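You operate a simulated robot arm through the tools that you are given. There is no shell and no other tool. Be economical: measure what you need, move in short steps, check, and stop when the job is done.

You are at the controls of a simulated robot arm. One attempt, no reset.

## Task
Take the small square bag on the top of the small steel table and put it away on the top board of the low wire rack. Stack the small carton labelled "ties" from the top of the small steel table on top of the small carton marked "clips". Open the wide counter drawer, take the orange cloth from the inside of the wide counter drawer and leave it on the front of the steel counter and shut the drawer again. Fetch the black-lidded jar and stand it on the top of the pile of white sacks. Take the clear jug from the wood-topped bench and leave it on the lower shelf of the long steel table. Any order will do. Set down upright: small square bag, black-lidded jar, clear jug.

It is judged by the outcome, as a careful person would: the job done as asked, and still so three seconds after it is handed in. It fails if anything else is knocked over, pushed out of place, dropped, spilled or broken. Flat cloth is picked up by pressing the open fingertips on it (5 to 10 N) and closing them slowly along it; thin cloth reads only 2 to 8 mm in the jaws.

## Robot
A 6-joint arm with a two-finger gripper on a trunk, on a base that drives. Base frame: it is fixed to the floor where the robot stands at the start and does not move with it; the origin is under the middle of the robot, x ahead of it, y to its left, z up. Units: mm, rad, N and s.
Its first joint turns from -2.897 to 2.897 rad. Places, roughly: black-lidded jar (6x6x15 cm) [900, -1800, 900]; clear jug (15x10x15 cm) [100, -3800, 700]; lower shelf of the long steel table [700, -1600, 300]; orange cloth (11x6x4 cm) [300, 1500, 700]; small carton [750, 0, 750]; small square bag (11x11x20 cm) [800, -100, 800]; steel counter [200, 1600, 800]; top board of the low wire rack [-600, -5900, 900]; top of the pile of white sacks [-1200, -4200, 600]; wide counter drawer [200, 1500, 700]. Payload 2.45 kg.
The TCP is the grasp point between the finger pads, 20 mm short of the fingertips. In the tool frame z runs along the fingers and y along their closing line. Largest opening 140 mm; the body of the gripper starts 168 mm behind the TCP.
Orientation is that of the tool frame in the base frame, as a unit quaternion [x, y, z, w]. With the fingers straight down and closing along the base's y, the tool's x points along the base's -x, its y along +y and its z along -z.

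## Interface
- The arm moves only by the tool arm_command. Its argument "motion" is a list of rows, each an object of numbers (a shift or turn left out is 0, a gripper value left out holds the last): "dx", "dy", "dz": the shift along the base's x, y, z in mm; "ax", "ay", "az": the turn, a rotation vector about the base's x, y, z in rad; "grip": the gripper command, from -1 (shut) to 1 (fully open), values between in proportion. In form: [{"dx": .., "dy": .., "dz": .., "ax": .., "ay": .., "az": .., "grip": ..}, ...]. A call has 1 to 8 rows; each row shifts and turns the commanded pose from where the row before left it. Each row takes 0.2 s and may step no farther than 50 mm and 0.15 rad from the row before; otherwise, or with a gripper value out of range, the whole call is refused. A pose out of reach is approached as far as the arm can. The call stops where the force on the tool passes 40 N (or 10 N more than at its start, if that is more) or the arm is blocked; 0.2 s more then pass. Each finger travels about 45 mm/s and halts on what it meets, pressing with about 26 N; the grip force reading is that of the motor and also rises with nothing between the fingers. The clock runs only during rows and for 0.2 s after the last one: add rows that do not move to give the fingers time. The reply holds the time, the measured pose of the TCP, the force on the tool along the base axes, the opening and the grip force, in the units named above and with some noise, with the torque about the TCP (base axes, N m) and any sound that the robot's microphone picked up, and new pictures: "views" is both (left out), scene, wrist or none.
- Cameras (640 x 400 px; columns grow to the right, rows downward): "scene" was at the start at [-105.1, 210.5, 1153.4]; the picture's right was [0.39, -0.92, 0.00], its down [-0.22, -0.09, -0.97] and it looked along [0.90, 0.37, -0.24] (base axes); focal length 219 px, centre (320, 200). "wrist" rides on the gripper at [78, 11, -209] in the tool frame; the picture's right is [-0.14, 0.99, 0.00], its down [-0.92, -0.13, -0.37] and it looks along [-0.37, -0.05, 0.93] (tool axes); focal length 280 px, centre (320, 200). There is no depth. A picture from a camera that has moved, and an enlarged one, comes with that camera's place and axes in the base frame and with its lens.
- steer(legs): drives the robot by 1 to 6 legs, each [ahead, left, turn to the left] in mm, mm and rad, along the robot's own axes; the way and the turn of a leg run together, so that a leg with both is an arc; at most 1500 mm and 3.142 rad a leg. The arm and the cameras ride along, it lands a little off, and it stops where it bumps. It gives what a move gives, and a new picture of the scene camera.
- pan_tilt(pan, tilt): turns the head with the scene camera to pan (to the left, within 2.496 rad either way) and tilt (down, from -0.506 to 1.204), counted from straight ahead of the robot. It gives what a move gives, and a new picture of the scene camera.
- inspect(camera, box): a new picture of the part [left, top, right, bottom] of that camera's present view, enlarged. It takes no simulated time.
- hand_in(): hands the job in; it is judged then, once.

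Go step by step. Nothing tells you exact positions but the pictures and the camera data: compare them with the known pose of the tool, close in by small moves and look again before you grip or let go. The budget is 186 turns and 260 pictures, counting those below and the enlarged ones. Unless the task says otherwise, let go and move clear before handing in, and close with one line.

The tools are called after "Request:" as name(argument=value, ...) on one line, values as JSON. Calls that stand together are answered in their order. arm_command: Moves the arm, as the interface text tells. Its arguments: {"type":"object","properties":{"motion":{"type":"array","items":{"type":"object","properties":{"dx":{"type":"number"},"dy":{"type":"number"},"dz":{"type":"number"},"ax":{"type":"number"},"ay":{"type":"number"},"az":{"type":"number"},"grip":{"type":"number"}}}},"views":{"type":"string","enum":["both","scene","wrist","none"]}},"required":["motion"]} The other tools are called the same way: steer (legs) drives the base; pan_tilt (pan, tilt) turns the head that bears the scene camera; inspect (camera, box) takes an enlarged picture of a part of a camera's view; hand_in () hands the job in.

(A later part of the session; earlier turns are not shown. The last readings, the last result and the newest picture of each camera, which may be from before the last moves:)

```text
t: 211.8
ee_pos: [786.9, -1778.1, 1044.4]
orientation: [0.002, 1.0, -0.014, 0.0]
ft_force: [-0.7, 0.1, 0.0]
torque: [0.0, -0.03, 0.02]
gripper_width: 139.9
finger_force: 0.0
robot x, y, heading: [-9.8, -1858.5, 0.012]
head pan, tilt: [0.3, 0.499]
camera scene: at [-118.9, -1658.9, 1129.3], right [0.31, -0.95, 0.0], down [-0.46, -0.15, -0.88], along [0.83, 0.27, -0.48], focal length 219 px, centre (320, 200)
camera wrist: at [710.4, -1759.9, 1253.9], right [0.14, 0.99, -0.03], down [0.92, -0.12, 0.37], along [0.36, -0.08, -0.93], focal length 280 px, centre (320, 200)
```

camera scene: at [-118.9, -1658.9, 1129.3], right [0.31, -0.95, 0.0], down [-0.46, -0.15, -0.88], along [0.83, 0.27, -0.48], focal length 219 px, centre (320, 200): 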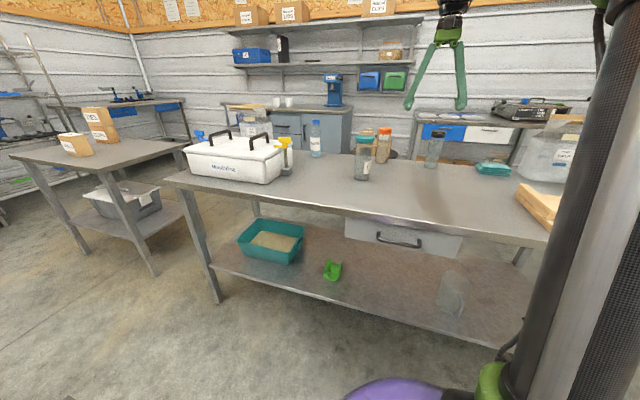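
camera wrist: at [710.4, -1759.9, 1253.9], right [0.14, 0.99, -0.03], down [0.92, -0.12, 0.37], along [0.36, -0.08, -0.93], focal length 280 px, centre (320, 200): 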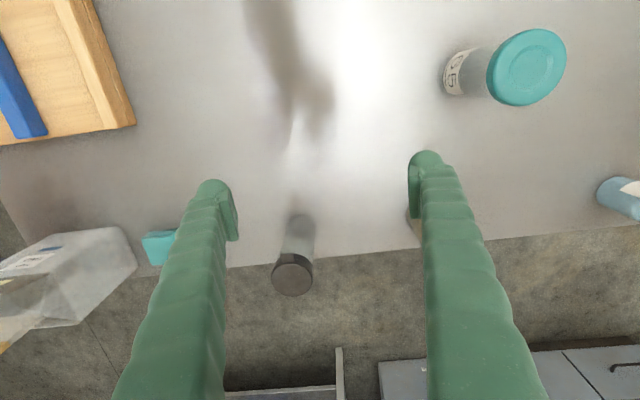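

Request:
inspect(camera="scene", box=[390, 110, 480, 180])

Request:
inspect(camera="wrist", box=[240, 190, 380, 310])

```text
5.71 times, centred on (435, 145) of scene
camera zoom: at [-118.9, -1658.9, 1129.3], right [0.31, -0.95, 0.0], down [-0.46, -0.15, -0.88], along [0.83, 0.27, -0.48], focal length 1254 px, centre (-337, 514)
```

zoom: 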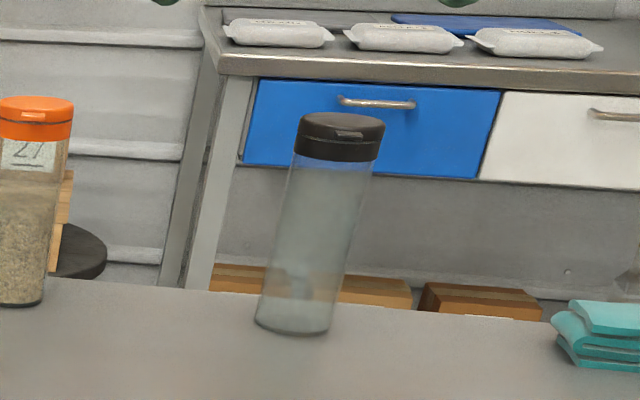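

```text
3.33 times, centred on (310, 250) of wrist
camera zoom: at [710.4, -1759.9, 1253.9], right [0.14, 0.99, -0.03], down [0.92, -0.12, 0.37], along [0.36, -0.08, -0.93], focal length 935 px, centre (353, 33)
```

zoom: 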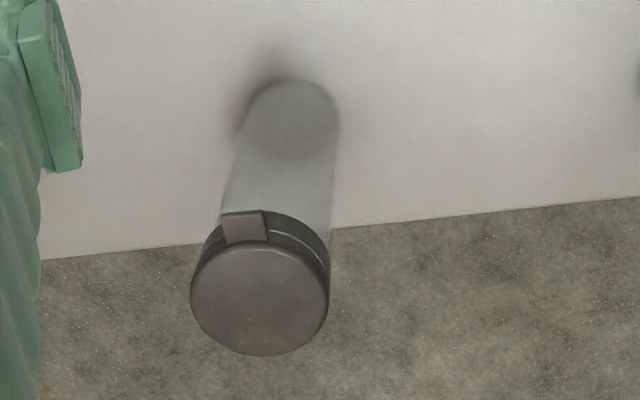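

Jar located: base (941, -1841, 784), lid top z≈940. Nudging the base closer and moving over it.

Request:
steer(legs=[[65, 0, -0.012]])

Request:
arm_command(motion=[{"dx": 30, "dy": -21, "ax": 0.028}, {"dx": 30, "dy": -21}, {"dx": 30, "dy": -21}, {}], views="wrist")

```text
t: 212.8
ee_pos: [852.5, -1787.1, 1045.8]
orientation: [0.009, 1.0, -0.015, 0.0]
ft_force: [0.0, 0.8, -0.1]
torque: [-0.03, 0.0, 0.01]
gripper_width: 139.9
finger_force: 0.0
robot x, y, heading: [50.1, -1859.1, 0.002]
head pan, tilt: [0.3, 0.499]
camera scene: at [-51.7, -1657.0, 1129.3], right [0.3, -0.95, 0.0], down [-0.46, -0.14, -0.88], along [0.84, 0.26, -0.48], focal length 219 px, centre (320, 200)
```

scene: 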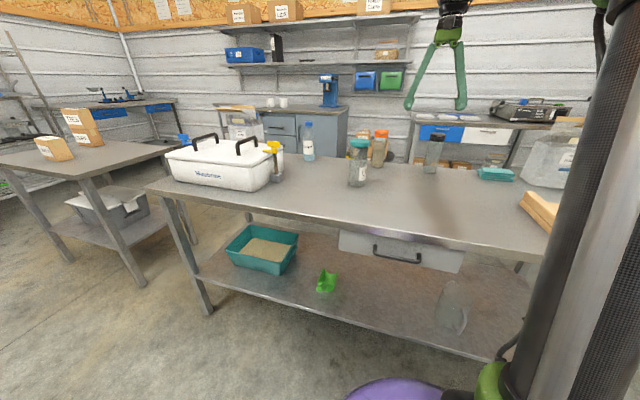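

```text
t: 213.8
ee_pos: [943.9, -1850.1, 1044.2]
orientation: [0.008, 1.0, 0.0, -0.001]
ft_force: [0.1, -0.8, -0.6]
torque: [-0.02, 0.0, 0.01]
gripper_width: 139.8
finger_force: 0.1
robot x, y, heading: [55.9, -1860.4, -0.0]
head pan, tilt: [0.3, 0.499]
camera wrist: at [866.5, -1837.5, 1253.7], right [0.15, 0.99, 0.0], down [0.92, -0.14, 0.37], along [0.36, -0.06, -0.93], focal length 280 px, centre (320, 200)
```

wrist: 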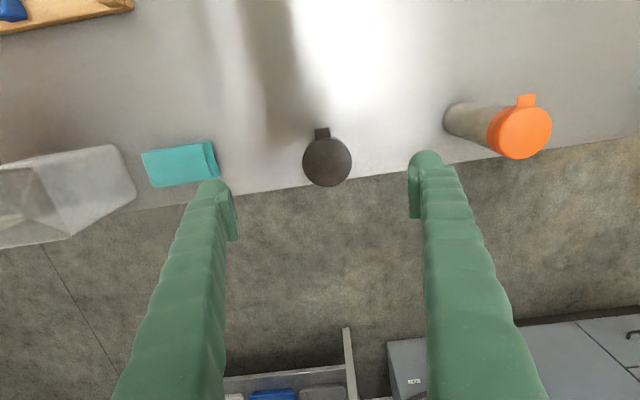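

Request:
arm_command(motion=[{"dy": 7, "dz": -40}, {"dz": -45}, {"dz": -45}, {"dz": -35}, {}], views="both")

```text
t: 215.0
ee_pos: [942.1, -1841.7, 880.2]
orientation: [0.009, 1.0, -0.001, -0.002]
ft_force: [0.2, 0.1, 0.5]
torque: [-0.03, 0.01, -0.02]
gripper_width: 140.1
finger_force: 0.0
robot x, y, heading: [51.7, -1859.3, 0.004]
head pan, tilt: [0.3, 0.499]
camera scene: at [-51.7, -1657.1, 1129.3], right [0.3, -0.95, 0.0], down [-0.46, -0.14, -0.88], along [0.84, 0.26, -0.48], focal length 219 px, centre (320, 200)
camera wrist: at [865.8, -1829.9, 1089.5], right [0.15, 0.99, 0.0], down [0.92, -0.14, 0.37], along [0.36, -0.06, -0.93], focal length 280 px, centre (320, 200)
```

scene: 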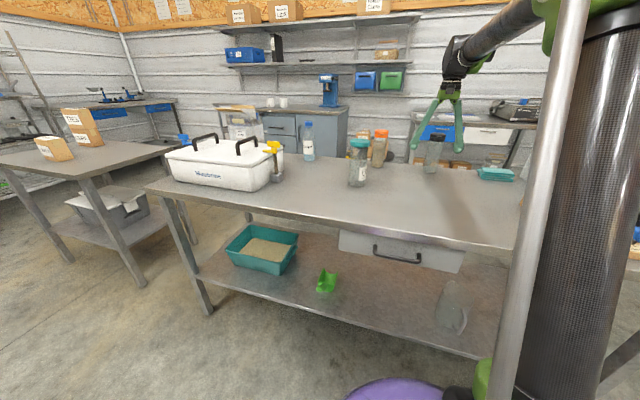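
wrist: 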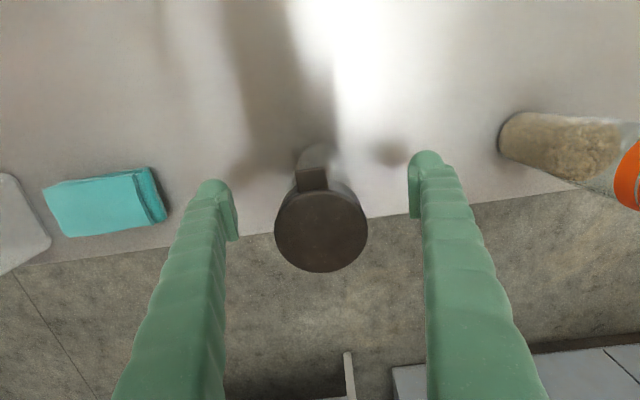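

Request:
arm_command(motion=[{"dz": -10}, {"grip": 0}, {}, {"grip": -1}, {}, {}, {}, {}], views="none")

Request:
arm_command(motion=[{"dz": 20}, {"dz": 45}, {"dz": 45}, {"dz": 45}, {"dz": 20}, {}], views="both")

```text
t: 216.8
ee_pos: [943.6, -1842.5, 871.1]
orientation: [0.008, 1.0, -0.002, -0.002]
ft_force: [0.0, -0.6, -0.1]
torque: [-0.01, -0.01, -0.02]
gripper_width: 56.9
finger_force: 25.5
robot x, y, heading: [56.3, -1853.2, -0.001]
head pan, tilt: [0.3, 0.499]
```

```text
t: 218.2
ee_pos: [944.2, -1844.4, 1044.6]
orientation: [0.009, 1.0, -0.001, 0.0]
ft_force: [0.1, -0.1, -1.4]
torque: [-0.01, -0.02, 0.01]
gripper_width: 57.1
finger_force: 26.1
robot x, y, heading: [49.9, -1857.7, -0.0]
head pan, tilt: [0.3, 0.499]
camera scene: at [-51.7, -1657.1, 1129.3], right [0.3, -0.95, 0.0], down [-0.46, -0.14, -0.88], along [0.84, 0.26, -0.48], focal length 219 px, centre (320, 200)
camera wrist: at [866.5, -1831.2, 1253.8], right [0.15, 0.99, 0.0], down [0.92, -0.14, 0.37], along [0.36, -0.06, -0.93], focal length 280 px, centre (320, 200)
```

scene: 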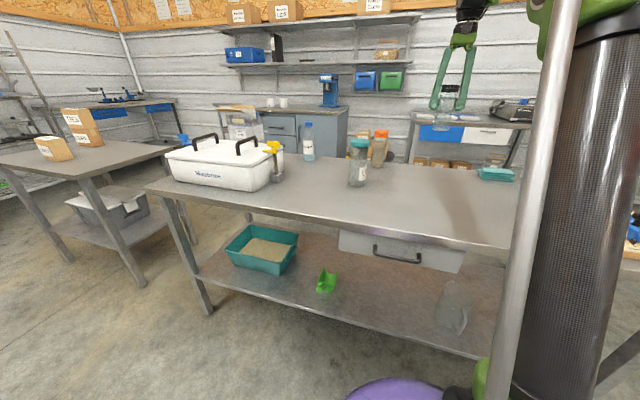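
wrist: 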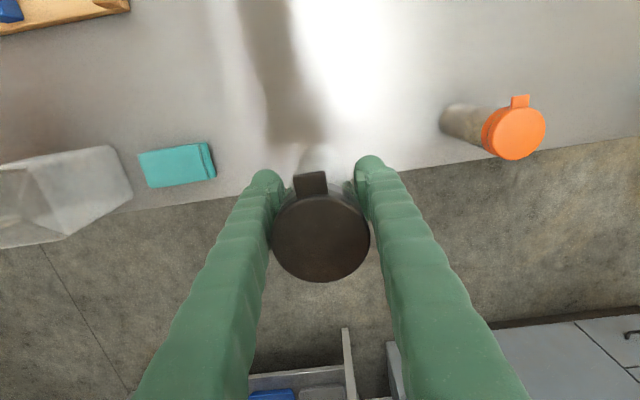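

Jar held upright. Retracting and driving toward the pile of sacks.

Request:
arm_command(motion=[{"dx": -47, "dz": 20}, {"dx": -47, "dz": 20}, {"dx": -47}, {"dx": -47}, {"dx": -47}, {"dx": -47}, {"dx": -47}, {"dx": -47}], views="none")

Request:
steer(legs=[[-300, 0, 0], [0, 0, -1.571], [950, 0, 0], [0, -1000, 0]])

Request:
pan_tilt(pan=0.0, tilt=0.5)

```text
refused: row 1 steps farther than a row can; nothing moved
```

```text
t: 232.0
ee_pos: [-871.6, -3738.9, 1045.0]
orientation: [0.687, 0.726, -0.001, 0.0]
ft_force: [0.1, 0.3, -1.1]
torque: [0.01, -0.01, -0.01]
gripper_width: 56.9
finger_force: 25.5
robot x, y, heading: [-948.9, -2853.8, -1.507]
head pan, tilt: [0.3, 0.499]
stopped in leg 4: the robot was blocked; the commanded pose is now the measured one
camera scene: at [-757.5, -2738.6, 1129.1], right [-0.94, -0.35, 0.0], down [-0.17, 0.45, -0.88], along [0.31, -0.82, -0.48], focal length 219 px, centre (320, 200)
```

scene: 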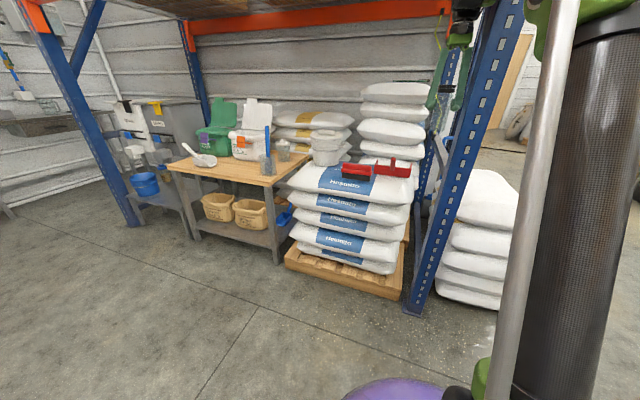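

```text
t: 232.8
ee_pos: [-872.8, -3739.8, 1044.4]
orientation: [0.688, 0.726, -0.002, -0.001]
ft_force: [0.6, -0.3, -1.7]
torque: [-0.01, 0.0, 0.05]
gripper_width: 57.3
finger_force: 26.2
robot x, y, heading: [-950.3, -2853.1, -1.509]
head pan, tilt: [0.0, 0.499]
camera scene: at [-783.4, -2744.2, 1129.0], right [-1.0, -0.06, 0.0], down [-0.03, 0.48, -0.88], along [0.05, -0.88, -0.48], focal length 219 px, centre (320, 200)
```

scene: 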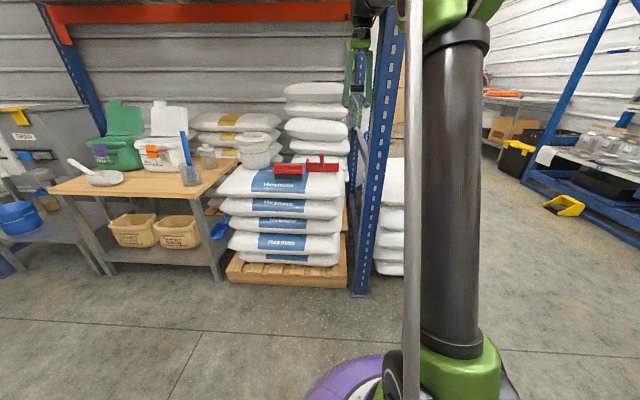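

My arm retraction was refused (step too long), so the drive ran with the arm out and it bumped the racking post. I'll check the area, then back away from the post first.

Request:
inspect(camera="scene", box=[200, 0, 420, 200])

Request:
steer(legs=[[0, 120, 0]])

Request:
arm_command(motion=[{"dy": 45}, {"dy": 45}, {"dy": 45}, {"dy": 45}, {"dy": 45}, {"dy": 45}, {"dy": 45}, {"dy": 45}], views="both")

```text
2.00 times, centred on (310, 100) of scene
camera zoom: at [-783.4, -2744.2, 1129.0], right [-1.0, -0.06, 0.0], down [-0.03, 0.48, -0.88], along [0.05, -0.88, -0.48], focal length 439 px, centre (340, 400)
```

zoom: 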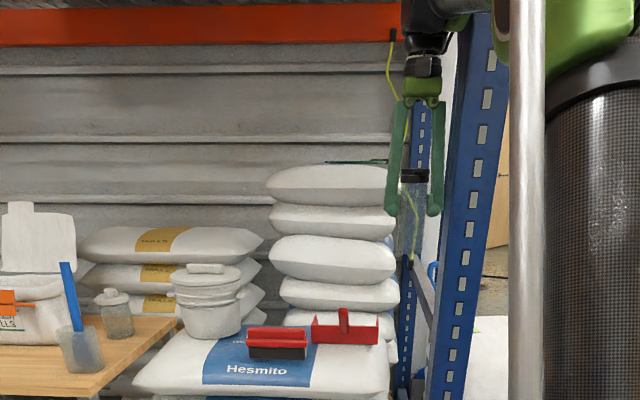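

```text
t: 234.1
ee_pos: [-754.1, -3732.4, 1043.8]
orientation: [0.687, 0.727, 0.0, -0.002]
ft_force: [0.3, 0.6, -1.8]
torque: [0.02, -0.01, -0.01]
gripper_width: 57.1
finger_force: 25.6
robot x, y, heading: [-833.6, -2845.4, -1.507]
head pan, tilt: [0.0, 0.499]
camera scene: at [-665.5, -2737.4, 1129.3], right [-1.0, -0.06, 0.0], down [-0.03, 0.48, -0.88], along [0.05, -0.88, -0.48], focal length 219 px, centre (320, 200)
```

scene: 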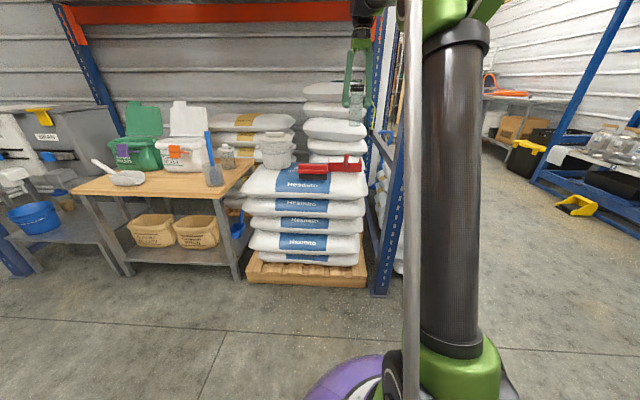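

```text
t: 235.8
ee_pos: [-753.8, -3374.6, 1042.6]
orientation: [0.688, 0.726, 0.0, -0.001]
ft_force: [0.7, -0.4, -1.0]
torque: [0.06, 0.01, 0.01]
gripper_width: 57.0
finger_force: 26.0
robot x, y, heading: [-831.0, -2844.5, -1.511]
head pan, tilt: [0.0, 0.499]
camera scene: at [-665.5, -2737.6, 1129.3], right [-1.0, -0.06, 0.0], down [-0.03, 0.48, -0.88], along [0.05, -0.88, -0.48], focal length 219 px, centre (320, 200)
camera wrist: at [-746.6, -3294.9, 1250.4], right [1.0, -0.08, 0.0], down [-0.08, -0.93, 0.37], along [-0.03, -0.37, -0.93], focal length 280 px, centre (320, 200)
```

scene: 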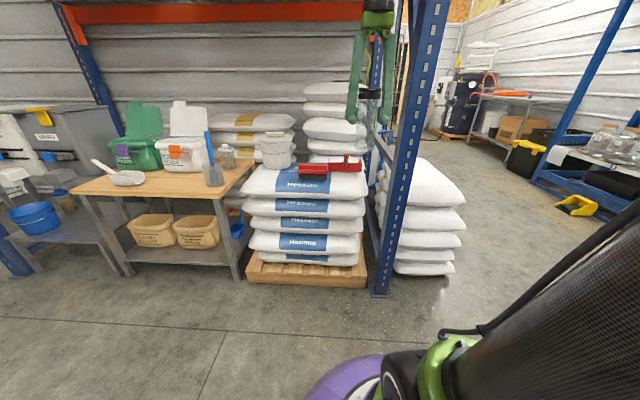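
wrist: 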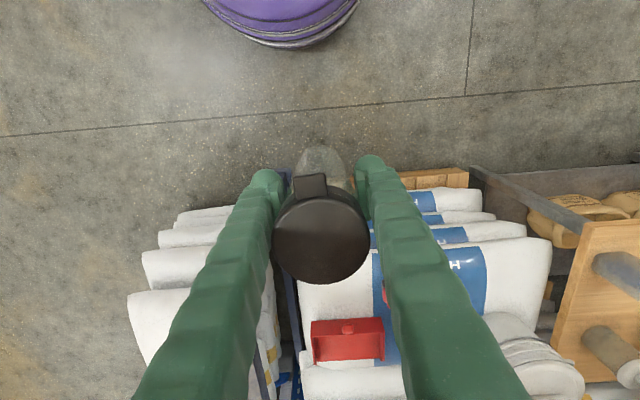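

Everything looks undisturbed and the jar is still held. Now shifting right in front of the free-standing sack pile.

Request:
steer(legs=[[0, -430, -0.06]])

Request:
pan_tilt(pan=-0.05, tilt=0.45)

Request:
arm_command(motion=[{"dy": -20}, {}], views="wrist")

```text
t: 238.5
ee_pos: [-1223.5, -3389.8, 1043.1]
orientation: [0.711, 0.703, 0.0, -0.002]
ft_force: [-0.6, 0.1, -1.8]
torque: [-0.04, 0.0, 0.01]
gripper_width: 57.0
finger_force: 25.9
robot x, y, heading: [-1267.2, -2861.9, -1.574]
head pan, tilt: [0.0, 0.499]
camera scene: at [-1093.6, -2761.0, 1129.2], right [-1.0, 0.0, 0.0], down [0.0, 0.48, -0.88], along [0.0, -0.88, -0.48], focal length 219 px, centre (320, 200)
```

scene: 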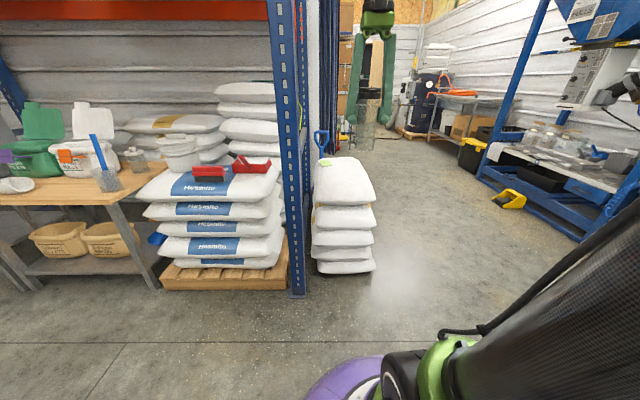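

```text
t: 239.1
ee_pos: [-1223.6, -3389.4, 1041.9]
orientation: [0.711, 0.703, -0.001, -0.001]
ft_force: [-0.8, -0.6, -0.2]
torque: [0.04, 0.0, 0.03]
gripper_width: 57.0
finger_force: 25.5
robot x, y, heading: [-1271.5, -2857.9, -1.576]
head pan, tilt: [-0.051, 0.45]
camera scene: at [-1098.2, -2761.8, 1133.7], right [-1.0, 0.05, 0.0], down [0.02, 0.43, -0.9], along [-0.05, -0.9, -0.44], focal length 219 px, centre (320, 200)
```

scene: 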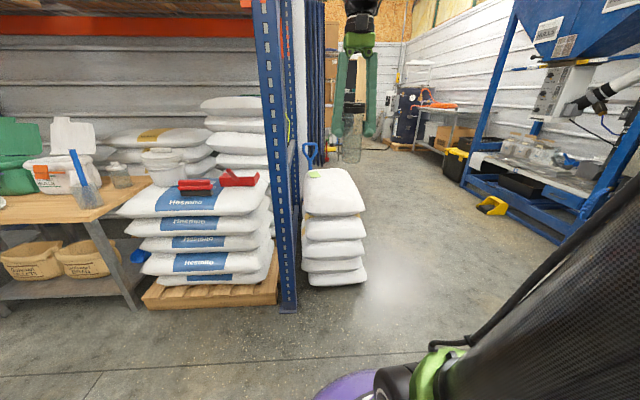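

```text
t: 239.7
ee_pos: [-1223.4, -3409.2, 1042.8]
orientation: [0.711, 0.703, 0.001, -0.002]
ft_force: [0.6, 0.0, -0.6]
torque: [0.03, 0.02, -0.01]
gripper_width: 56.8
finger_force: 25.6
robot x, y, heading: [-1268.1, -2854.7, -1.576]
head pan, tilt: [-0.051, 0.45]
camera wrist: at [-1210.7, -3331.9, 1251.0], right [0.99, -0.15, 0.0], down [-0.14, -0.92, 0.37], along [-0.06, -0.36, -0.93], focal length 280 px, centre (320, 200)
```

wrist: 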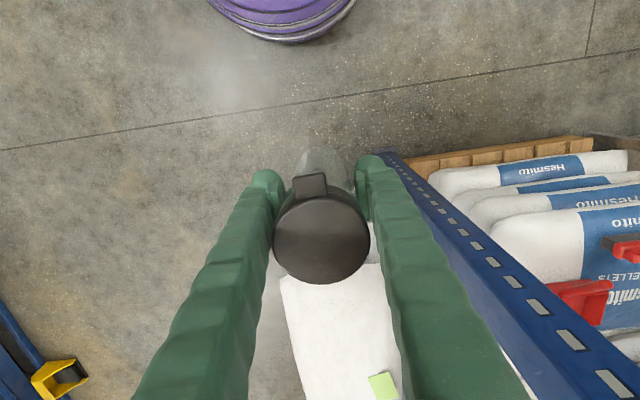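

The pile's top spans x≈-1410…-1070, y≈-3815…-4490, at z≈570–600. Driving in and extending over its middle.

Request:
steer(legs=[[380, 0, 0.005]])

Request:
arm_command(motion=[{"dx": -4, "dy": -45}, {"dx": -4, "dy": -45}, {"dx": -4, "dy": -45}, {"dx": -4, "dy": -45}, {"dx": -4, "dy": -45}, {"dx": -4, "dy": -45}, {"dy": -40}, {}], views="both")

```text
t: 242.1
ee_pos: [-1221.1, -3783.7, 1042.9]
orientation: [0.708, 0.706, 0.0, -0.001]
ft_force: [-0.9, -0.3, -0.7]
torque: [0.02, 0.02, 0.01]
gripper_width: 57.3
finger_force: 26.6
robot x, y, heading: [-1269.3, -3229.0, -1.57]
head pan, tilt: [-0.051, 0.45]
camera scene: at [-1099.1, -3135.1, 1133.7], right [-1.0, 0.05, 0.0], down [0.02, 0.43, -0.9], along [-0.04, -0.9, -0.44], focal length 219 px, centre (320, 200)
```

scene: 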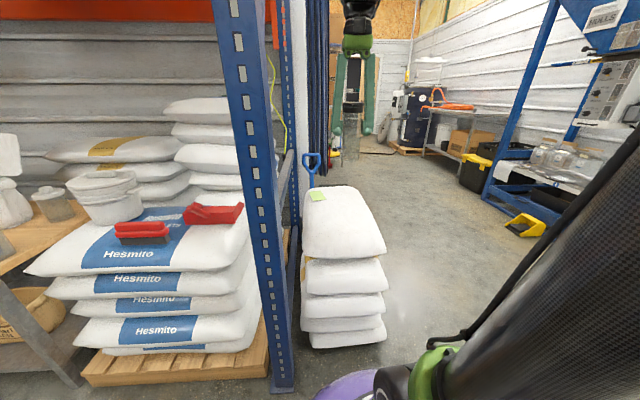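

```text
t: 243.9
ee_pos: [-1247.3, -4094.7, 1040.8]
orientation: [0.708, 0.706, 0.0, -0.001]
ft_force: [0.6, 0.2, -1.1]
torque: [-0.07, -0.03, -0.04]
gripper_width: 56.9
finger_force: 26.2
robot x, y, heading: [-1269.2, -3233.0, -1.569]
head pan, tilt: [-0.051, 0.45]
camera scene: at [-1099.1, -3135.1, 1133.7], right [-1.0, 0.05, 0.0], down [0.02, 0.43, -0.9], along [-0.04, -0.9, -0.44], focal length 219 px, centre (320, 200)
camera wrist: at [-1235.6, -4017.0, 1250.5], right [0.99, -0.14, 0.0], down [-0.13, -0.92, 0.37], along [-0.05, -0.36, -0.93], focal length 280 px, centre (320, 200)
```

scene: 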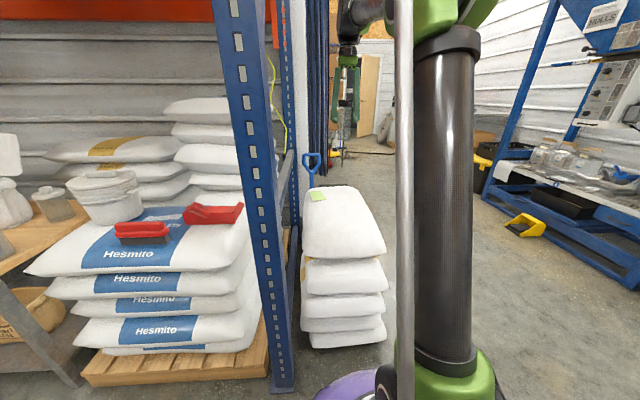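
wrist: 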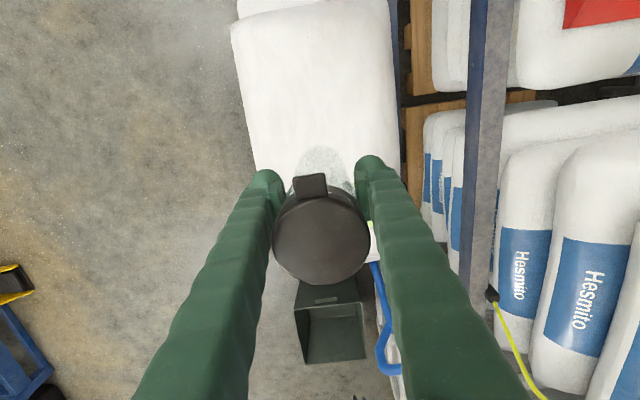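

Request:
arm_command(motion=[{"dy": -25, "dz": -40}, {"dz": -45}, {"dz": -45}, {"dz": -45}, {"dz": -45}, {"dz": -45}, {"dz": -30}, {}], views="both")

Request:
inspect(camera="scene", box=[290, 100, 410, 270])

```text
t: 245.7
ee_pos: [-1245.6, -4118.5, 746.2]
orientation: [0.708, 0.706, 0.0, 0.0]
ft_force: [-0.7, -0.8, -1.2]
torque: [0.0, 0.01, 0.01]
gripper_width: 57.1
finger_force: 25.7
robot x, y, heading: [-1271.0, -3233.0, -1.573]
head pan, tilt: [-0.051, 0.45]
camera scene: at [-1099.1, -3135.2, 1133.7], right [-1.0, 0.05, 0.0], down [0.02, 0.43, -0.9], along [-0.04, -0.9, -0.44], focal length 219 px, centre (320, 200)
camera wrist: at [-1233.3, -4040.6, 955.3], right [0.99, -0.14, 0.0], down [-0.13, -0.92, 0.37], along [-0.05, -0.36, -0.93], focal length 280 px, centre (320, 200)
```

scene: 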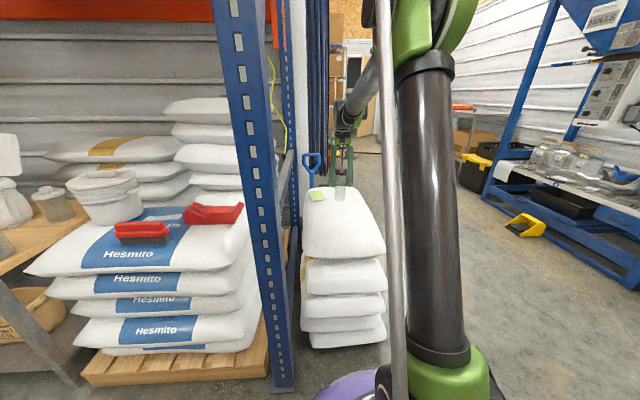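
wrist: 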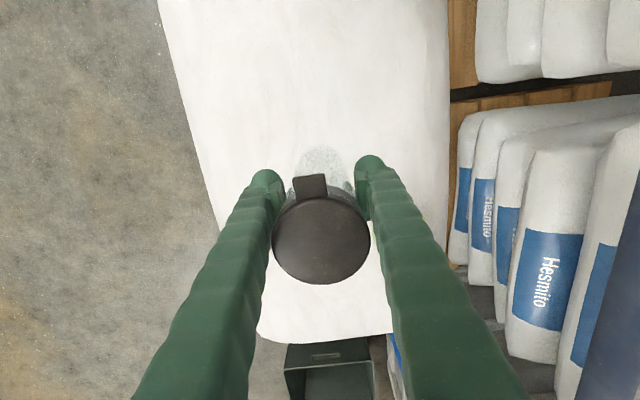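

```text
2.35 times, centred on (350, 185) of scene
camera zoom: at [-1099.1, -3135.2, 1133.7], right [-1.0, 0.05, 0.0], down [0.02, 0.43, -0.9], along [-0.04, -0.9, -0.44], focal length 516 px, centre (249, 235)
```

zoom: 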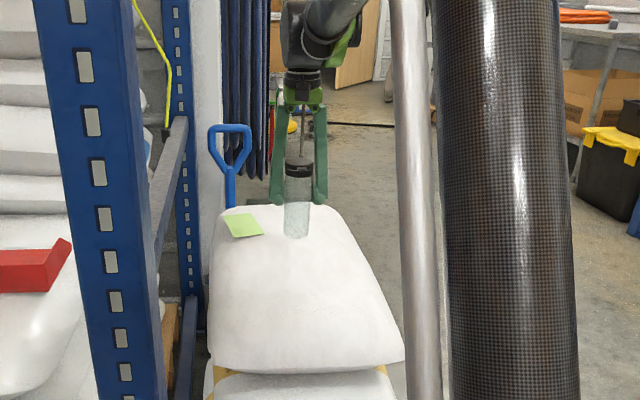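

Request:
arm_command(motion=[{"dz": -20}, {"dz": -15}, {}], views="none")

Request:
arm_command(motion=[{"dz": -7}, {}], views="none")

Request:
inspect(camera="scene", box=[310, 130, 380, 220])

```text
t: 246.5
ee_pos: [-1245.5, -4119.4, 712.5]
orientation: [0.708, 0.706, 0.0, -0.001]
ft_force: [-0.4, 0.2, -1.1]
torque: [-0.01, 0.0, 0.01]
gripper_width: 57.0
finger_force: 26.0
robot x, y, heading: [-1268.5, -3236.1, -1.57]
head pan, tilt: [-0.051, 0.45]
```

```text
t: 247.1
ee_pos: [-1245.3, -4119.1, 705.2]
orientation: [0.708, 0.706, 0.0, -0.002]
ft_force: [-0.7, 0.0, -1.1]
torque: [-0.02, 0.01, 0.02]
gripper_width: 57.2
finger_force: 25.6
robot x, y, heading: [-1267.3, -3234.8, -1.567]
head pan, tilt: [-0.051, 0.45]
```

```text
4.44 times, centred on (345, 175) of scene
camera zoom: at [-1099.1, -3135.3, 1133.7], right [-1.0, 0.05, 0.0], down [0.02, 0.43, -0.9], along [-0.04, -0.9, -0.44], focal length 975 px, centre (209, 311)
```

zoom: 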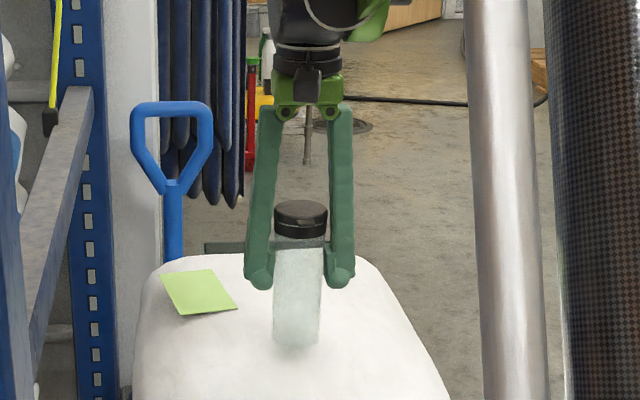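

Request:
arm_command(motion=[{"dz": -5}, {}], views="none")

Request:
arm_command(motion=[{"dz": -4}, {}], views="none")

Request:
arm_command(motion=[{"dz": -4}, {}], views="none")

Request:
arm_command(motion=[{"dz": -4}, {}], views="none")

```text
t: 247.7
ee_pos: [-1245.5, -4119.3, 701.0]
orientation: [0.709, 0.706, 0.0, -0.001]
ft_force: [0.0, -0.3, -1.4]
torque: [0.03, -0.01, -0.02]
gripper_width: 57.1
finger_force: 26.3
robot x, y, heading: [-1267.5, -3232.0, -1.573]
head pan, tilt: [-0.051, 0.45]
```

```text
t: 248.3
ee_pos: [-1244.8, -4119.5, 696.4]
orientation: [0.709, 0.706, 0.001, -0.001]
ft_force: [-0.5, -0.2, -1.3]
torque: [0.03, -0.01, 0.01]
gripper_width: 56.9
finger_force: 25.8
robot x, y, heading: [-1268.8, -3232.3, -1.565]
head pan, tilt: [-0.051, 0.45]
```

```text
t: 248.9
ee_pos: [-1244.2, -4118.2, 691.9]
orientation: [0.708, 0.706, 0.0, -0.001]
ft_force: [-0.4, -0.1, -1.3]
torque: [0.02, 0.0, 0.01]
gripper_width: 56.9
finger_force: 25.8
robot x, y, heading: [-1270.4, -3234.4, -1.571]
head pan, tilt: [-0.051, 0.45]
```

```text
t: 249.5
ee_pos: [-1245.3, -4117.7, 688.7]
orientation: [0.709, 0.705, -0.001, -0.001]
ft_force: [1.5, -2.6, 24.0]
torque: [-0.04, -0.03, -0.01]
gripper_width: 57.2
finger_force: 26.2
robot x, y, heading: [-1266.5, -3232.9, -1.572]
head pan, tilt: [-0.051, 0.45]
```

Contact. Easing off slightly and releasing slowly.

Request:
arm_command(motion=[{"dz": 1}, {"grip": -0.1}, {}, {"grip": 0.3}, {}, {"grip": 0.8}, {}, {}], views="wrist")

Request:
inspect(camera="scene", box=[310, 130, 380, 220])

```text
t: 251.3
ee_pos: [-1244.4, -4118.3, 689.5]
orientation: [0.708, 0.706, 0.0, -0.001]
ft_force: [1.1, 0.0, 0.0]
torque: [0.01, -0.03, -0.02]
gripper_width: 126.0
finger_force: 0.1
robot x, y, heading: [-1266.8, -3231.4, -1.567]
head pan, tilt: [-0.051, 0.45]
camera wrist: at [-1233.0, -4040.4, 897.9], right [0.99, -0.14, 0.0], down [-0.13, -0.92, 0.37], along [-0.05, -0.36, -0.93], focal length 280 px, centre (320, 200)
```

wrist: 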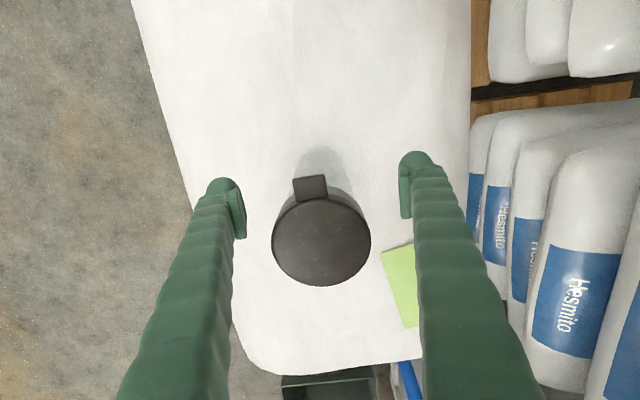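

```text
4.44 times, centred on (345, 175) of scene
camera zoom: at [-1099.1, -3135.2, 1133.7], right [-1.0, 0.05, 0.0], down [0.02, 0.43, -0.9], along [-0.04, -0.9, -0.44], focal length 975 px, centre (209, 311)
```

zoom: 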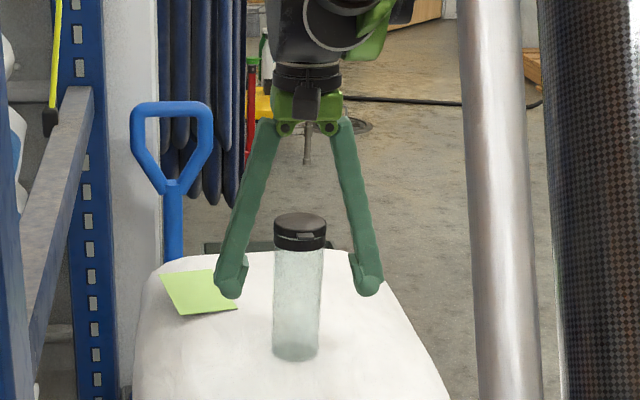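

Jar stands upright. Raising straight up and retracting.

Request:
arm_command(motion=[{"dz": 40}, {"dz": 45}, {"dz": 45}, {"dz": 45}, {"dz": 45}, {"dz": 45}, {"dz": 45}, {"dz": 45}], views="none")

Request:
arm_command(motion=[{"dy": 48}, {"dy": 48}, {"dy": 48}, {"dy": 48}, {"dy": 48}, {"dy": 48}, {"dy": 48}, {"dy": 48}], views="both")

```text
t: 253.1
ee_pos: [-1244.7, -4118.5, 1044.6]
orientation: [0.708, 0.706, 0.0, -0.002]
ft_force: [0.5, 0.2, -0.2]
torque: [0.04, -0.01, 0.01]
gripper_width: 126.0
finger_force: 0.0
robot x, y, heading: [-1265.3, -3233.4, -1.574]
head pan, tilt: [-0.051, 0.45]
```

```text
t: 254.9
ee_pos: [-1245.3, -3733.1, 1044.5]
orientation: [0.708, 0.706, 0.0, -0.002]
ft_force: [0.7, -1.2, -0.2]
torque: [0.11, 0.0, -0.02]
gripper_width: 126.0
finger_force: 0.0
robot x, y, heading: [-1268.2, -3228.3, -1.571]
head pan, tilt: [-0.051, 0.45]
camera scene: at [-1099.1, -3135.4, 1133.7], right [-1.0, 0.05, 0.0], down [0.02, 0.43, -0.9], along [-0.04, -0.9, -0.44], focal length 219 px, centre (320, 200)
camera wrist: at [-1231.9, -3655.3, 1254.0], right [0.99, -0.14, 0.0], down [-0.13, -0.92, 0.37], along [-0.05, -0.36, -0.93], focal length 280 px, centre (320, 200)
```

scene: 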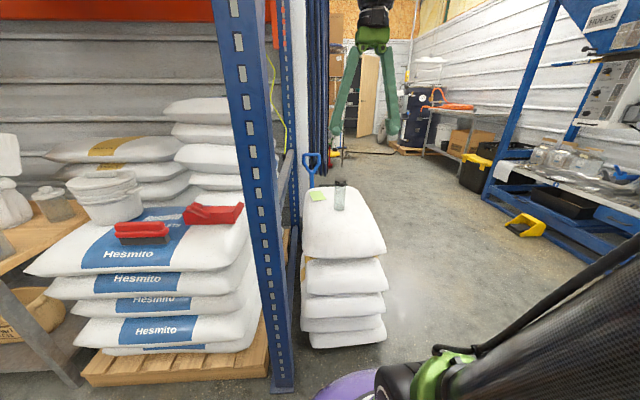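
wrist: 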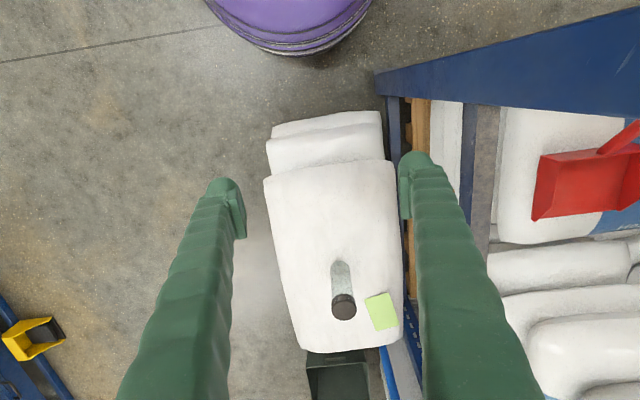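

Jar done. Heading back to the counter for the drawer and cloth.

Request:
steer(legs=[[-380, 0, 0], [0, 1010, 0], [0, 0, 3.14], [1500, 0, 0], [1200, 0, 0]])

Request:
pan_tilt(pan=-0.1, tilt=0.4)

```text
t: 281.9
ee_pos: [-340.9, 312.5, 1045.7]
orientation: [-0.706, 0.708, -0.002, 0.0]
ft_force: [-0.3, -0.8, 0.0]
torque: [-0.01, 0.01, 0.03]
gripper_width: 126.1
finger_force: 0.1
robot x, y, heading: [-318.2, -187.8, 1.573]
head pan, tilt: [-0.051, 0.45]
camera scene: at [-488.7, -287.4, 1133.7], right [1.0, -0.05, 0.0], down [-0.02, -0.43, -0.9], along [0.04, 0.9, -0.44], focal length 219 px, centre (320, 200)
```

scene: 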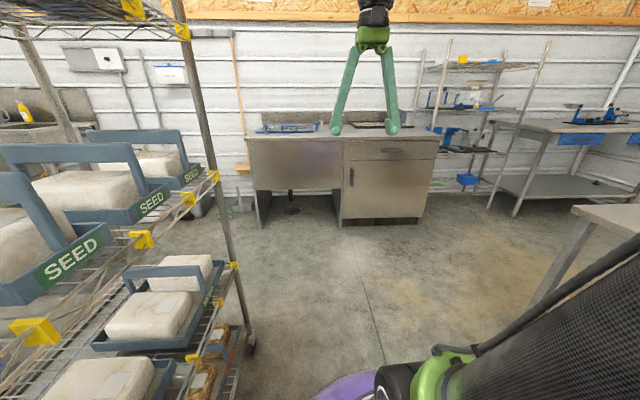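

```text
t: 282.6
ee_pos: [-341.4, 311.1, 1046.2]
orientation: [-0.706, 0.708, 0.0, 0.001]
ft_force: [0.2, -0.2, 0.2]
torque: [0.01, -0.01, 0.02]
gripper_width: 126.0
finger_force: 0.0
robot x, y, heading: [-315.4, -189.6, 1.576]
head pan, tilt: [-0.099, 0.4]
camera scene: at [-484.2, -287.0, 1138.4], right [1.0, -0.1, 0.0], down [-0.04, -0.39, -0.92], along [0.09, 0.92, -0.39], focal length 219 px, centre (320, 200)
```

scene: 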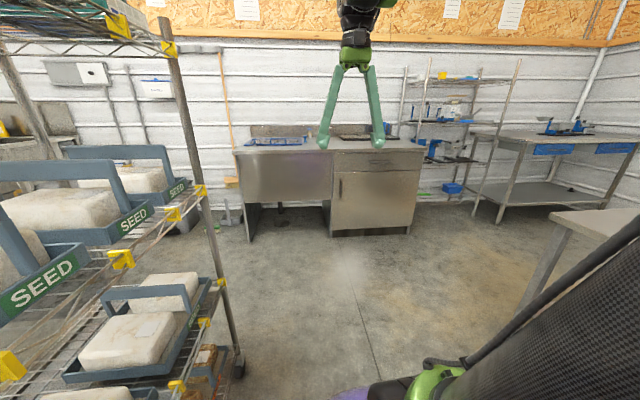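

Request:
steer(legs=[[0, -150, 0], [800, 0, 0], [0, -350, 0]])

Request:
pan_tilt(pan=-0.1, tilt=0.6)

Request:
inspect(camera="scene", box=[220, 80, 520, 280])

```text
t: 289.6
ee_pos: [151.8, 1101.1, 1045.2]
orientation: [-0.704, 0.71, -0.001, 0.0]
ft_force: [0.3, -0.6, 0.3]
torque: [-0.02, 0.0, 0.01]
gripper_width: 126.2
finger_force: 0.1
robot x, y, heading: [175.8, 603.1, 1.568]
head pan, tilt: [-0.099, 0.4]
camera scene: at [6.5, 502.2, 1138.4], right [0.99, -0.1, 0.0], down [-0.04, -0.39, -0.92], along [0.09, 0.92, -0.39], focal length 219 px, centre (320, 200)
```

scene: 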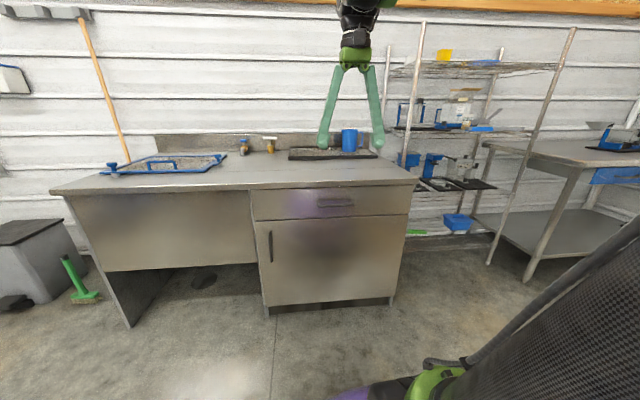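

```text
t: 290.3
ee_pos: [151.2, 1099.8, 1045.7]
orientation: [-0.705, 0.71, 0.0, 0.0]
ft_force: [0.2, 0.1, -0.5]
torque: [0.03, -0.03, 0.03]
gripper_width: 126.1
finger_force: 0.0
robot x, y, heading: [172.3, 601.9, 1.574]
head pan, tilt: [-0.099, 0.6]
camera scene: at [6.1, 498.0, 1120.2], right [0.99, -0.1, 0.0], down [-0.06, -0.56, -0.83], along [0.08, 0.82, -0.56], focal length 219 px, centre (320, 200)
```

scene: 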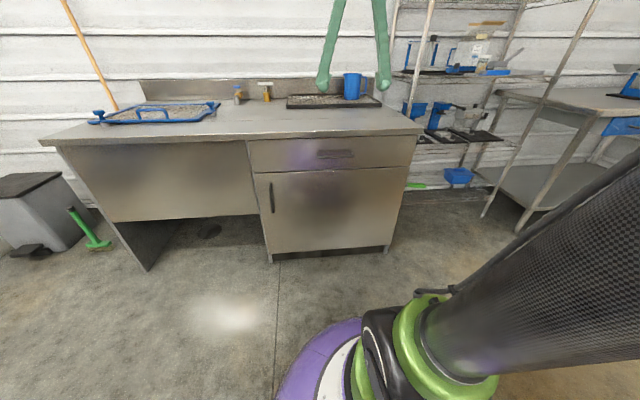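

```text
2.00 times, centred on (370, 180) of scene
camera zoom: at [6.1, 498.0, 1120.2], right [0.99, -0.1, 0.0], down [-0.06, -0.56, -0.83], along [0.08, 0.82, -0.56], focal length 439 px, centre (220, 240)
```

zoom: 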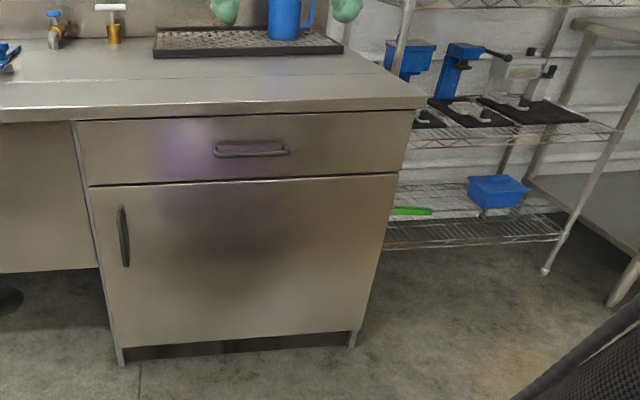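

The drawer handle is a horizontal bar near (165, ~1425, 730). I'll back the base a bit and turn the tool to point horizontally at it with vertical closing.

Request:
steer(legs=[[-180, 0, 0]])

Request:
arm_command(motion=[{"az": -0.147, "dy": 20}, {"az": -0.147, "dy": 20}, {"az": -0.147, "dy": 20}, {"az": -0.147, "dy": 20}, {"az": -0.147, "dy": 20}, {"az": -0.147, "dy": 20}, {"az": -0.147, "dy": 20}, {"az": -0.147, "dy": 20}], views="none")

Request:
arm_command(motion=[{"az": -0.147, "dy": 20}, {"az": -0.147, "dy": 20}, {"az": -0.101, "dy": 20}, {"ax": 0.147, "dz": -15}, {"ax": 0.147, "dz": -15}, {"ax": 0.147, "dz": -15}, {"ax": 0.147, "dz": -15}, {"ax": 0.147, "dz": -15}], views="none")

Request:
arm_command(motion=[{"ax": 0.147, "dz": -25}, {"ax": 0.147, "dz": -25}, {"ax": 0.147, "dz": -25}, {"ax": 0.147, "dz": -25}, {"ax": 0.147, "dz": -25}, {"ax": 0.101, "dz": -25}, {}], views="both")

```text
t: 291.8
ee_pos: [150.9, 921.6, 1045.6]
orientation: [-0.704, 0.71, -0.001, 0.0]
ft_force: [0.5, 0.2, -0.2]
torque: [0.03, 0.05, 0.02]
gripper_width: 126.0
finger_force: 0.1
robot x, y, heading: [175.8, 420.6, 1.57]
head pan, tilt: [-0.099, 0.6]
camera scene: at [5.6, 319.1, 1120.2], right [0.99, -0.1, 0.0], down [-0.06, -0.56, -0.83], along [0.08, 0.82, -0.56], focal length 219 px, centre (320, 200)
```

scene: 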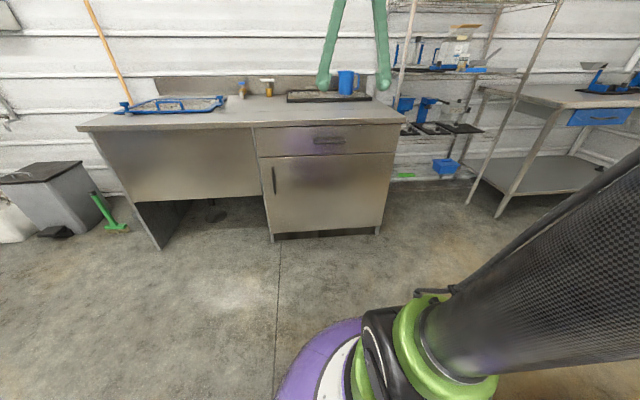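

```text
t: 293.6
ee_pos: [150.7, 1081.2, 1044.9]
orientation: [-0.191, 0.982, -0.001, 0.0]
ft_force: [-0.2, -0.2, 0.4]
torque: [0.07, -0.01, 0.04]
gripper_width: 126.2
finger_force: 0.1
robot x, y, heading: [170.9, 421.1, 1.568]
head pan, tilt: [-0.099, 0.6]
```

```text
t: 295.4
ee_pos: [152.1, 1141.5, 971.8]
orientation: [0.004, 0.933, 0.359, -0.003]
ft_force: [-0.1, 0.5, -0.3]
torque: [0.0, 0.02, 0.02]
gripper_width: 125.9
finger_force: 0.1
robot x, y, heading: [171.0, 421.2, 1.57]
head pan, tilt: [-0.099, 0.6]
```

```text
t: 297.0
ee_pos: [152.1, 1142.6, 826.7]
orientation: [0.003, 0.718, 0.696, -0.002]
ft_force: [0.1, -0.6, -0.1]
torque: [-0.02, 0.01, 0.03]
gripper_width: 126.0
finger_force: 0.0
out of reach, approached as far as the arm can: row 6
robot x, y, heading: [176.1, 420.0, 1.571]
head pan, tilt: [-0.099, 0.6]
camera scene: at [5.6, 319.1, 1120.2], right [0.99, -0.1, 0.0], down [-0.06, -0.56, -0.83], along [0.08, 0.82, -0.56], focal length 219 px, centre (320, 200)
camera wrist: at [74.7, 934.6, 844.8], right [0.15, 0.03, 0.99], down [0.92, -0.37, -0.12], along [0.37, 0.93, -0.08], focal length 280 px, centre (320, 200)
```

scene: 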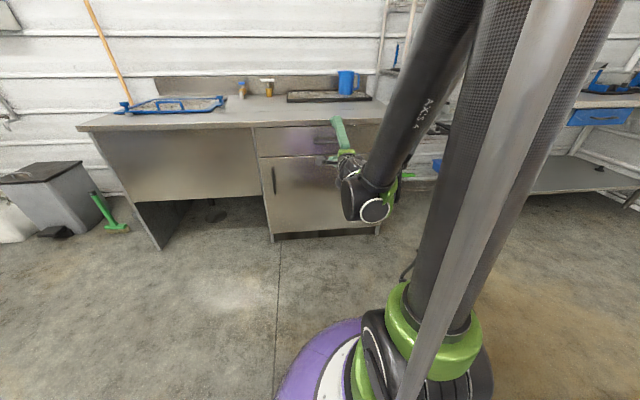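
wrist: 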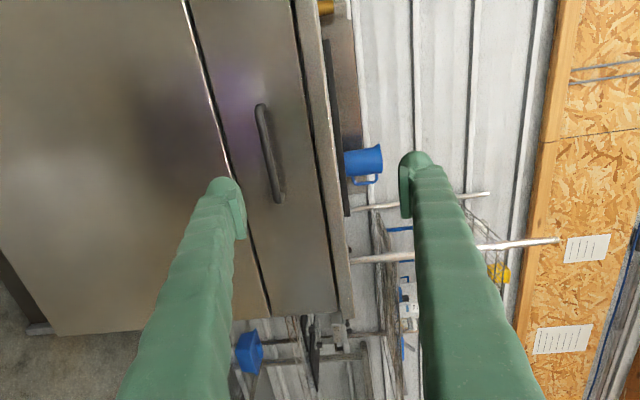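

Request:
arm_command(motion=[{"dy": 40, "dz": -10, "dx": 3}, {"dy": 40, "dz": -18, "dx": 3}, {"dy": 40, "dz": -20, "dx": 3}, {"dy": 40, "dz": -20, "dx": 3}, {"dy": 40, "dz": -20, "dx": 3}, {"dy": 30, "dz": -14, "dx": 3, "ax": 0.02}, {}], views="both")

Request:
inspect(camera="wrist", box=[180, 60, 400, 280])

```text
t: 298.6
ee_pos: [169.6, 1360.5, 728.4]
orientation: [0.0, 0.706, 0.708, -0.006]
ft_force: [-0.7, -0.2, -0.1]
torque: [0.0, 0.01, 0.02]
gripper_width: 126.1
finger_force: 0.0
out of reach, approached as far as the arm can: row 6
robot x, y, heading: [173.0, 420.2, 1.568]
head pan, tilt: [-0.099, 0.6]
camera scene: at [5.6, 319.3, 1120.2], right [0.99, -0.1, 0.0], down [-0.06, -0.56, -0.82], along [0.08, 0.82, -0.57], focal length 219 px, centre (320, 200)
camera wrist: at [94.1, 1150.4, 739.0], right [0.15, 0.0, 0.99], down [0.92, -0.36, -0.14], along [0.36, 0.93, -0.05], focal length 280 px, centre (320, 200)
```

scene: 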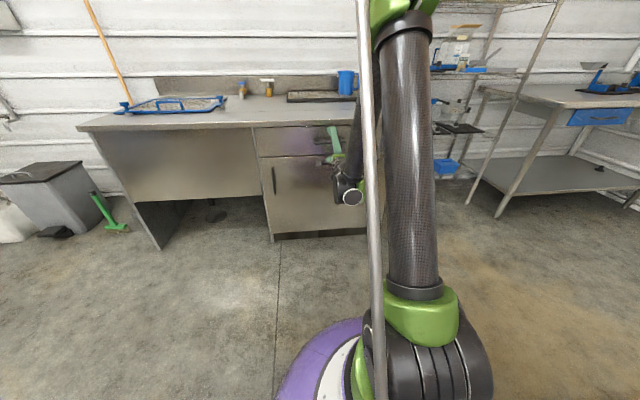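
wrist: 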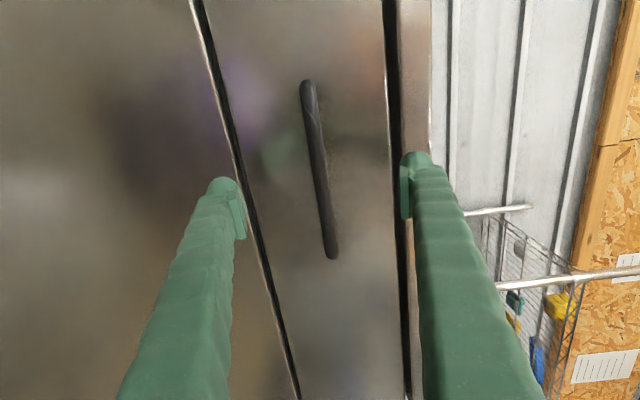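

```text
1.82 times, centred on (290, 170) of wrist
camera zoom: at [94.1, 1150.4, 739.0], right [0.15, 0.0, 0.99], down [0.92, -0.36, -0.14], along [0.36, 0.93, -0.05], focal length 510 px, centre (374, 254)
```

zoom: 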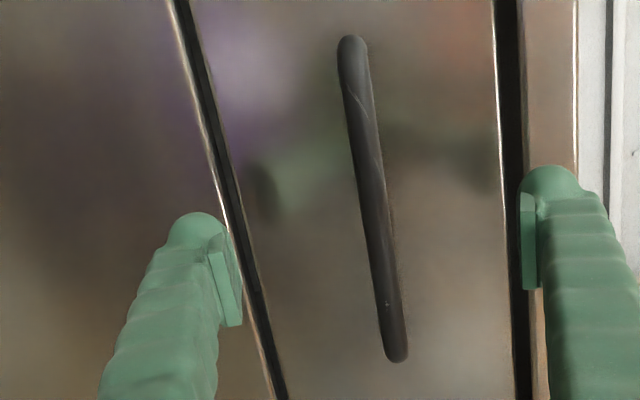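

Bar found at y≈1410, z≈727. Narrowing the fingers (to clear the countertop lip), then advancing onto the bar.

Request:
arm_command(motion=[{"grip": -0.2}, {}, {}, {"dy": 20}, {"dy": 18}, {}], views="wrist")

Request:
inspect(camera="scene", box=[290, 100, 400, 220])

```text
t: 300.0
ee_pos: [168.5, 1386.3, 728.9]
orientation: [0.001, 0.701, 0.713, -0.004]
ft_force: [0.3, 0.2, -0.1]
torque: [-0.01, 0.0, 0.02]
gripper_width: 56.3
finger_force: 0.1
out of reach, approached as far as the arm can: row 4
robot x, y, heading: [172.8, 423.1, 1.571]
head pan, tilt: [-0.099, 0.6]
camera wrist: at [91.9, 1176.6, 736.9], right [0.15, -0.02, 0.99], down [0.92, -0.36, -0.14], along [0.36, 0.93, -0.04], focal length 280 px, centre (320, 200)
```

wrist: 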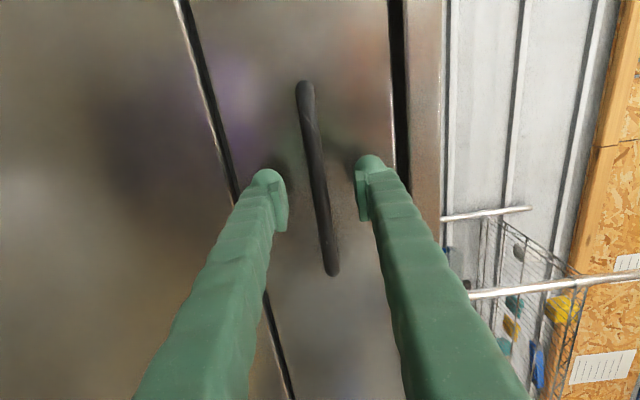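

```text
3.33 times, centred on (345, 160) of scene
camera zoom: at [5.6, 319.3, 1120.2], right [0.99, -0.1, 0.0], down [-0.06, -0.56, -0.82], along [0.08, 0.82, -0.57], focal length 731 px, centre (237, 333)
```

zoom: 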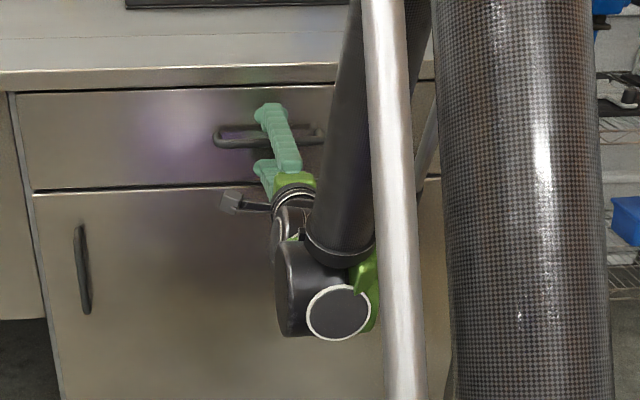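

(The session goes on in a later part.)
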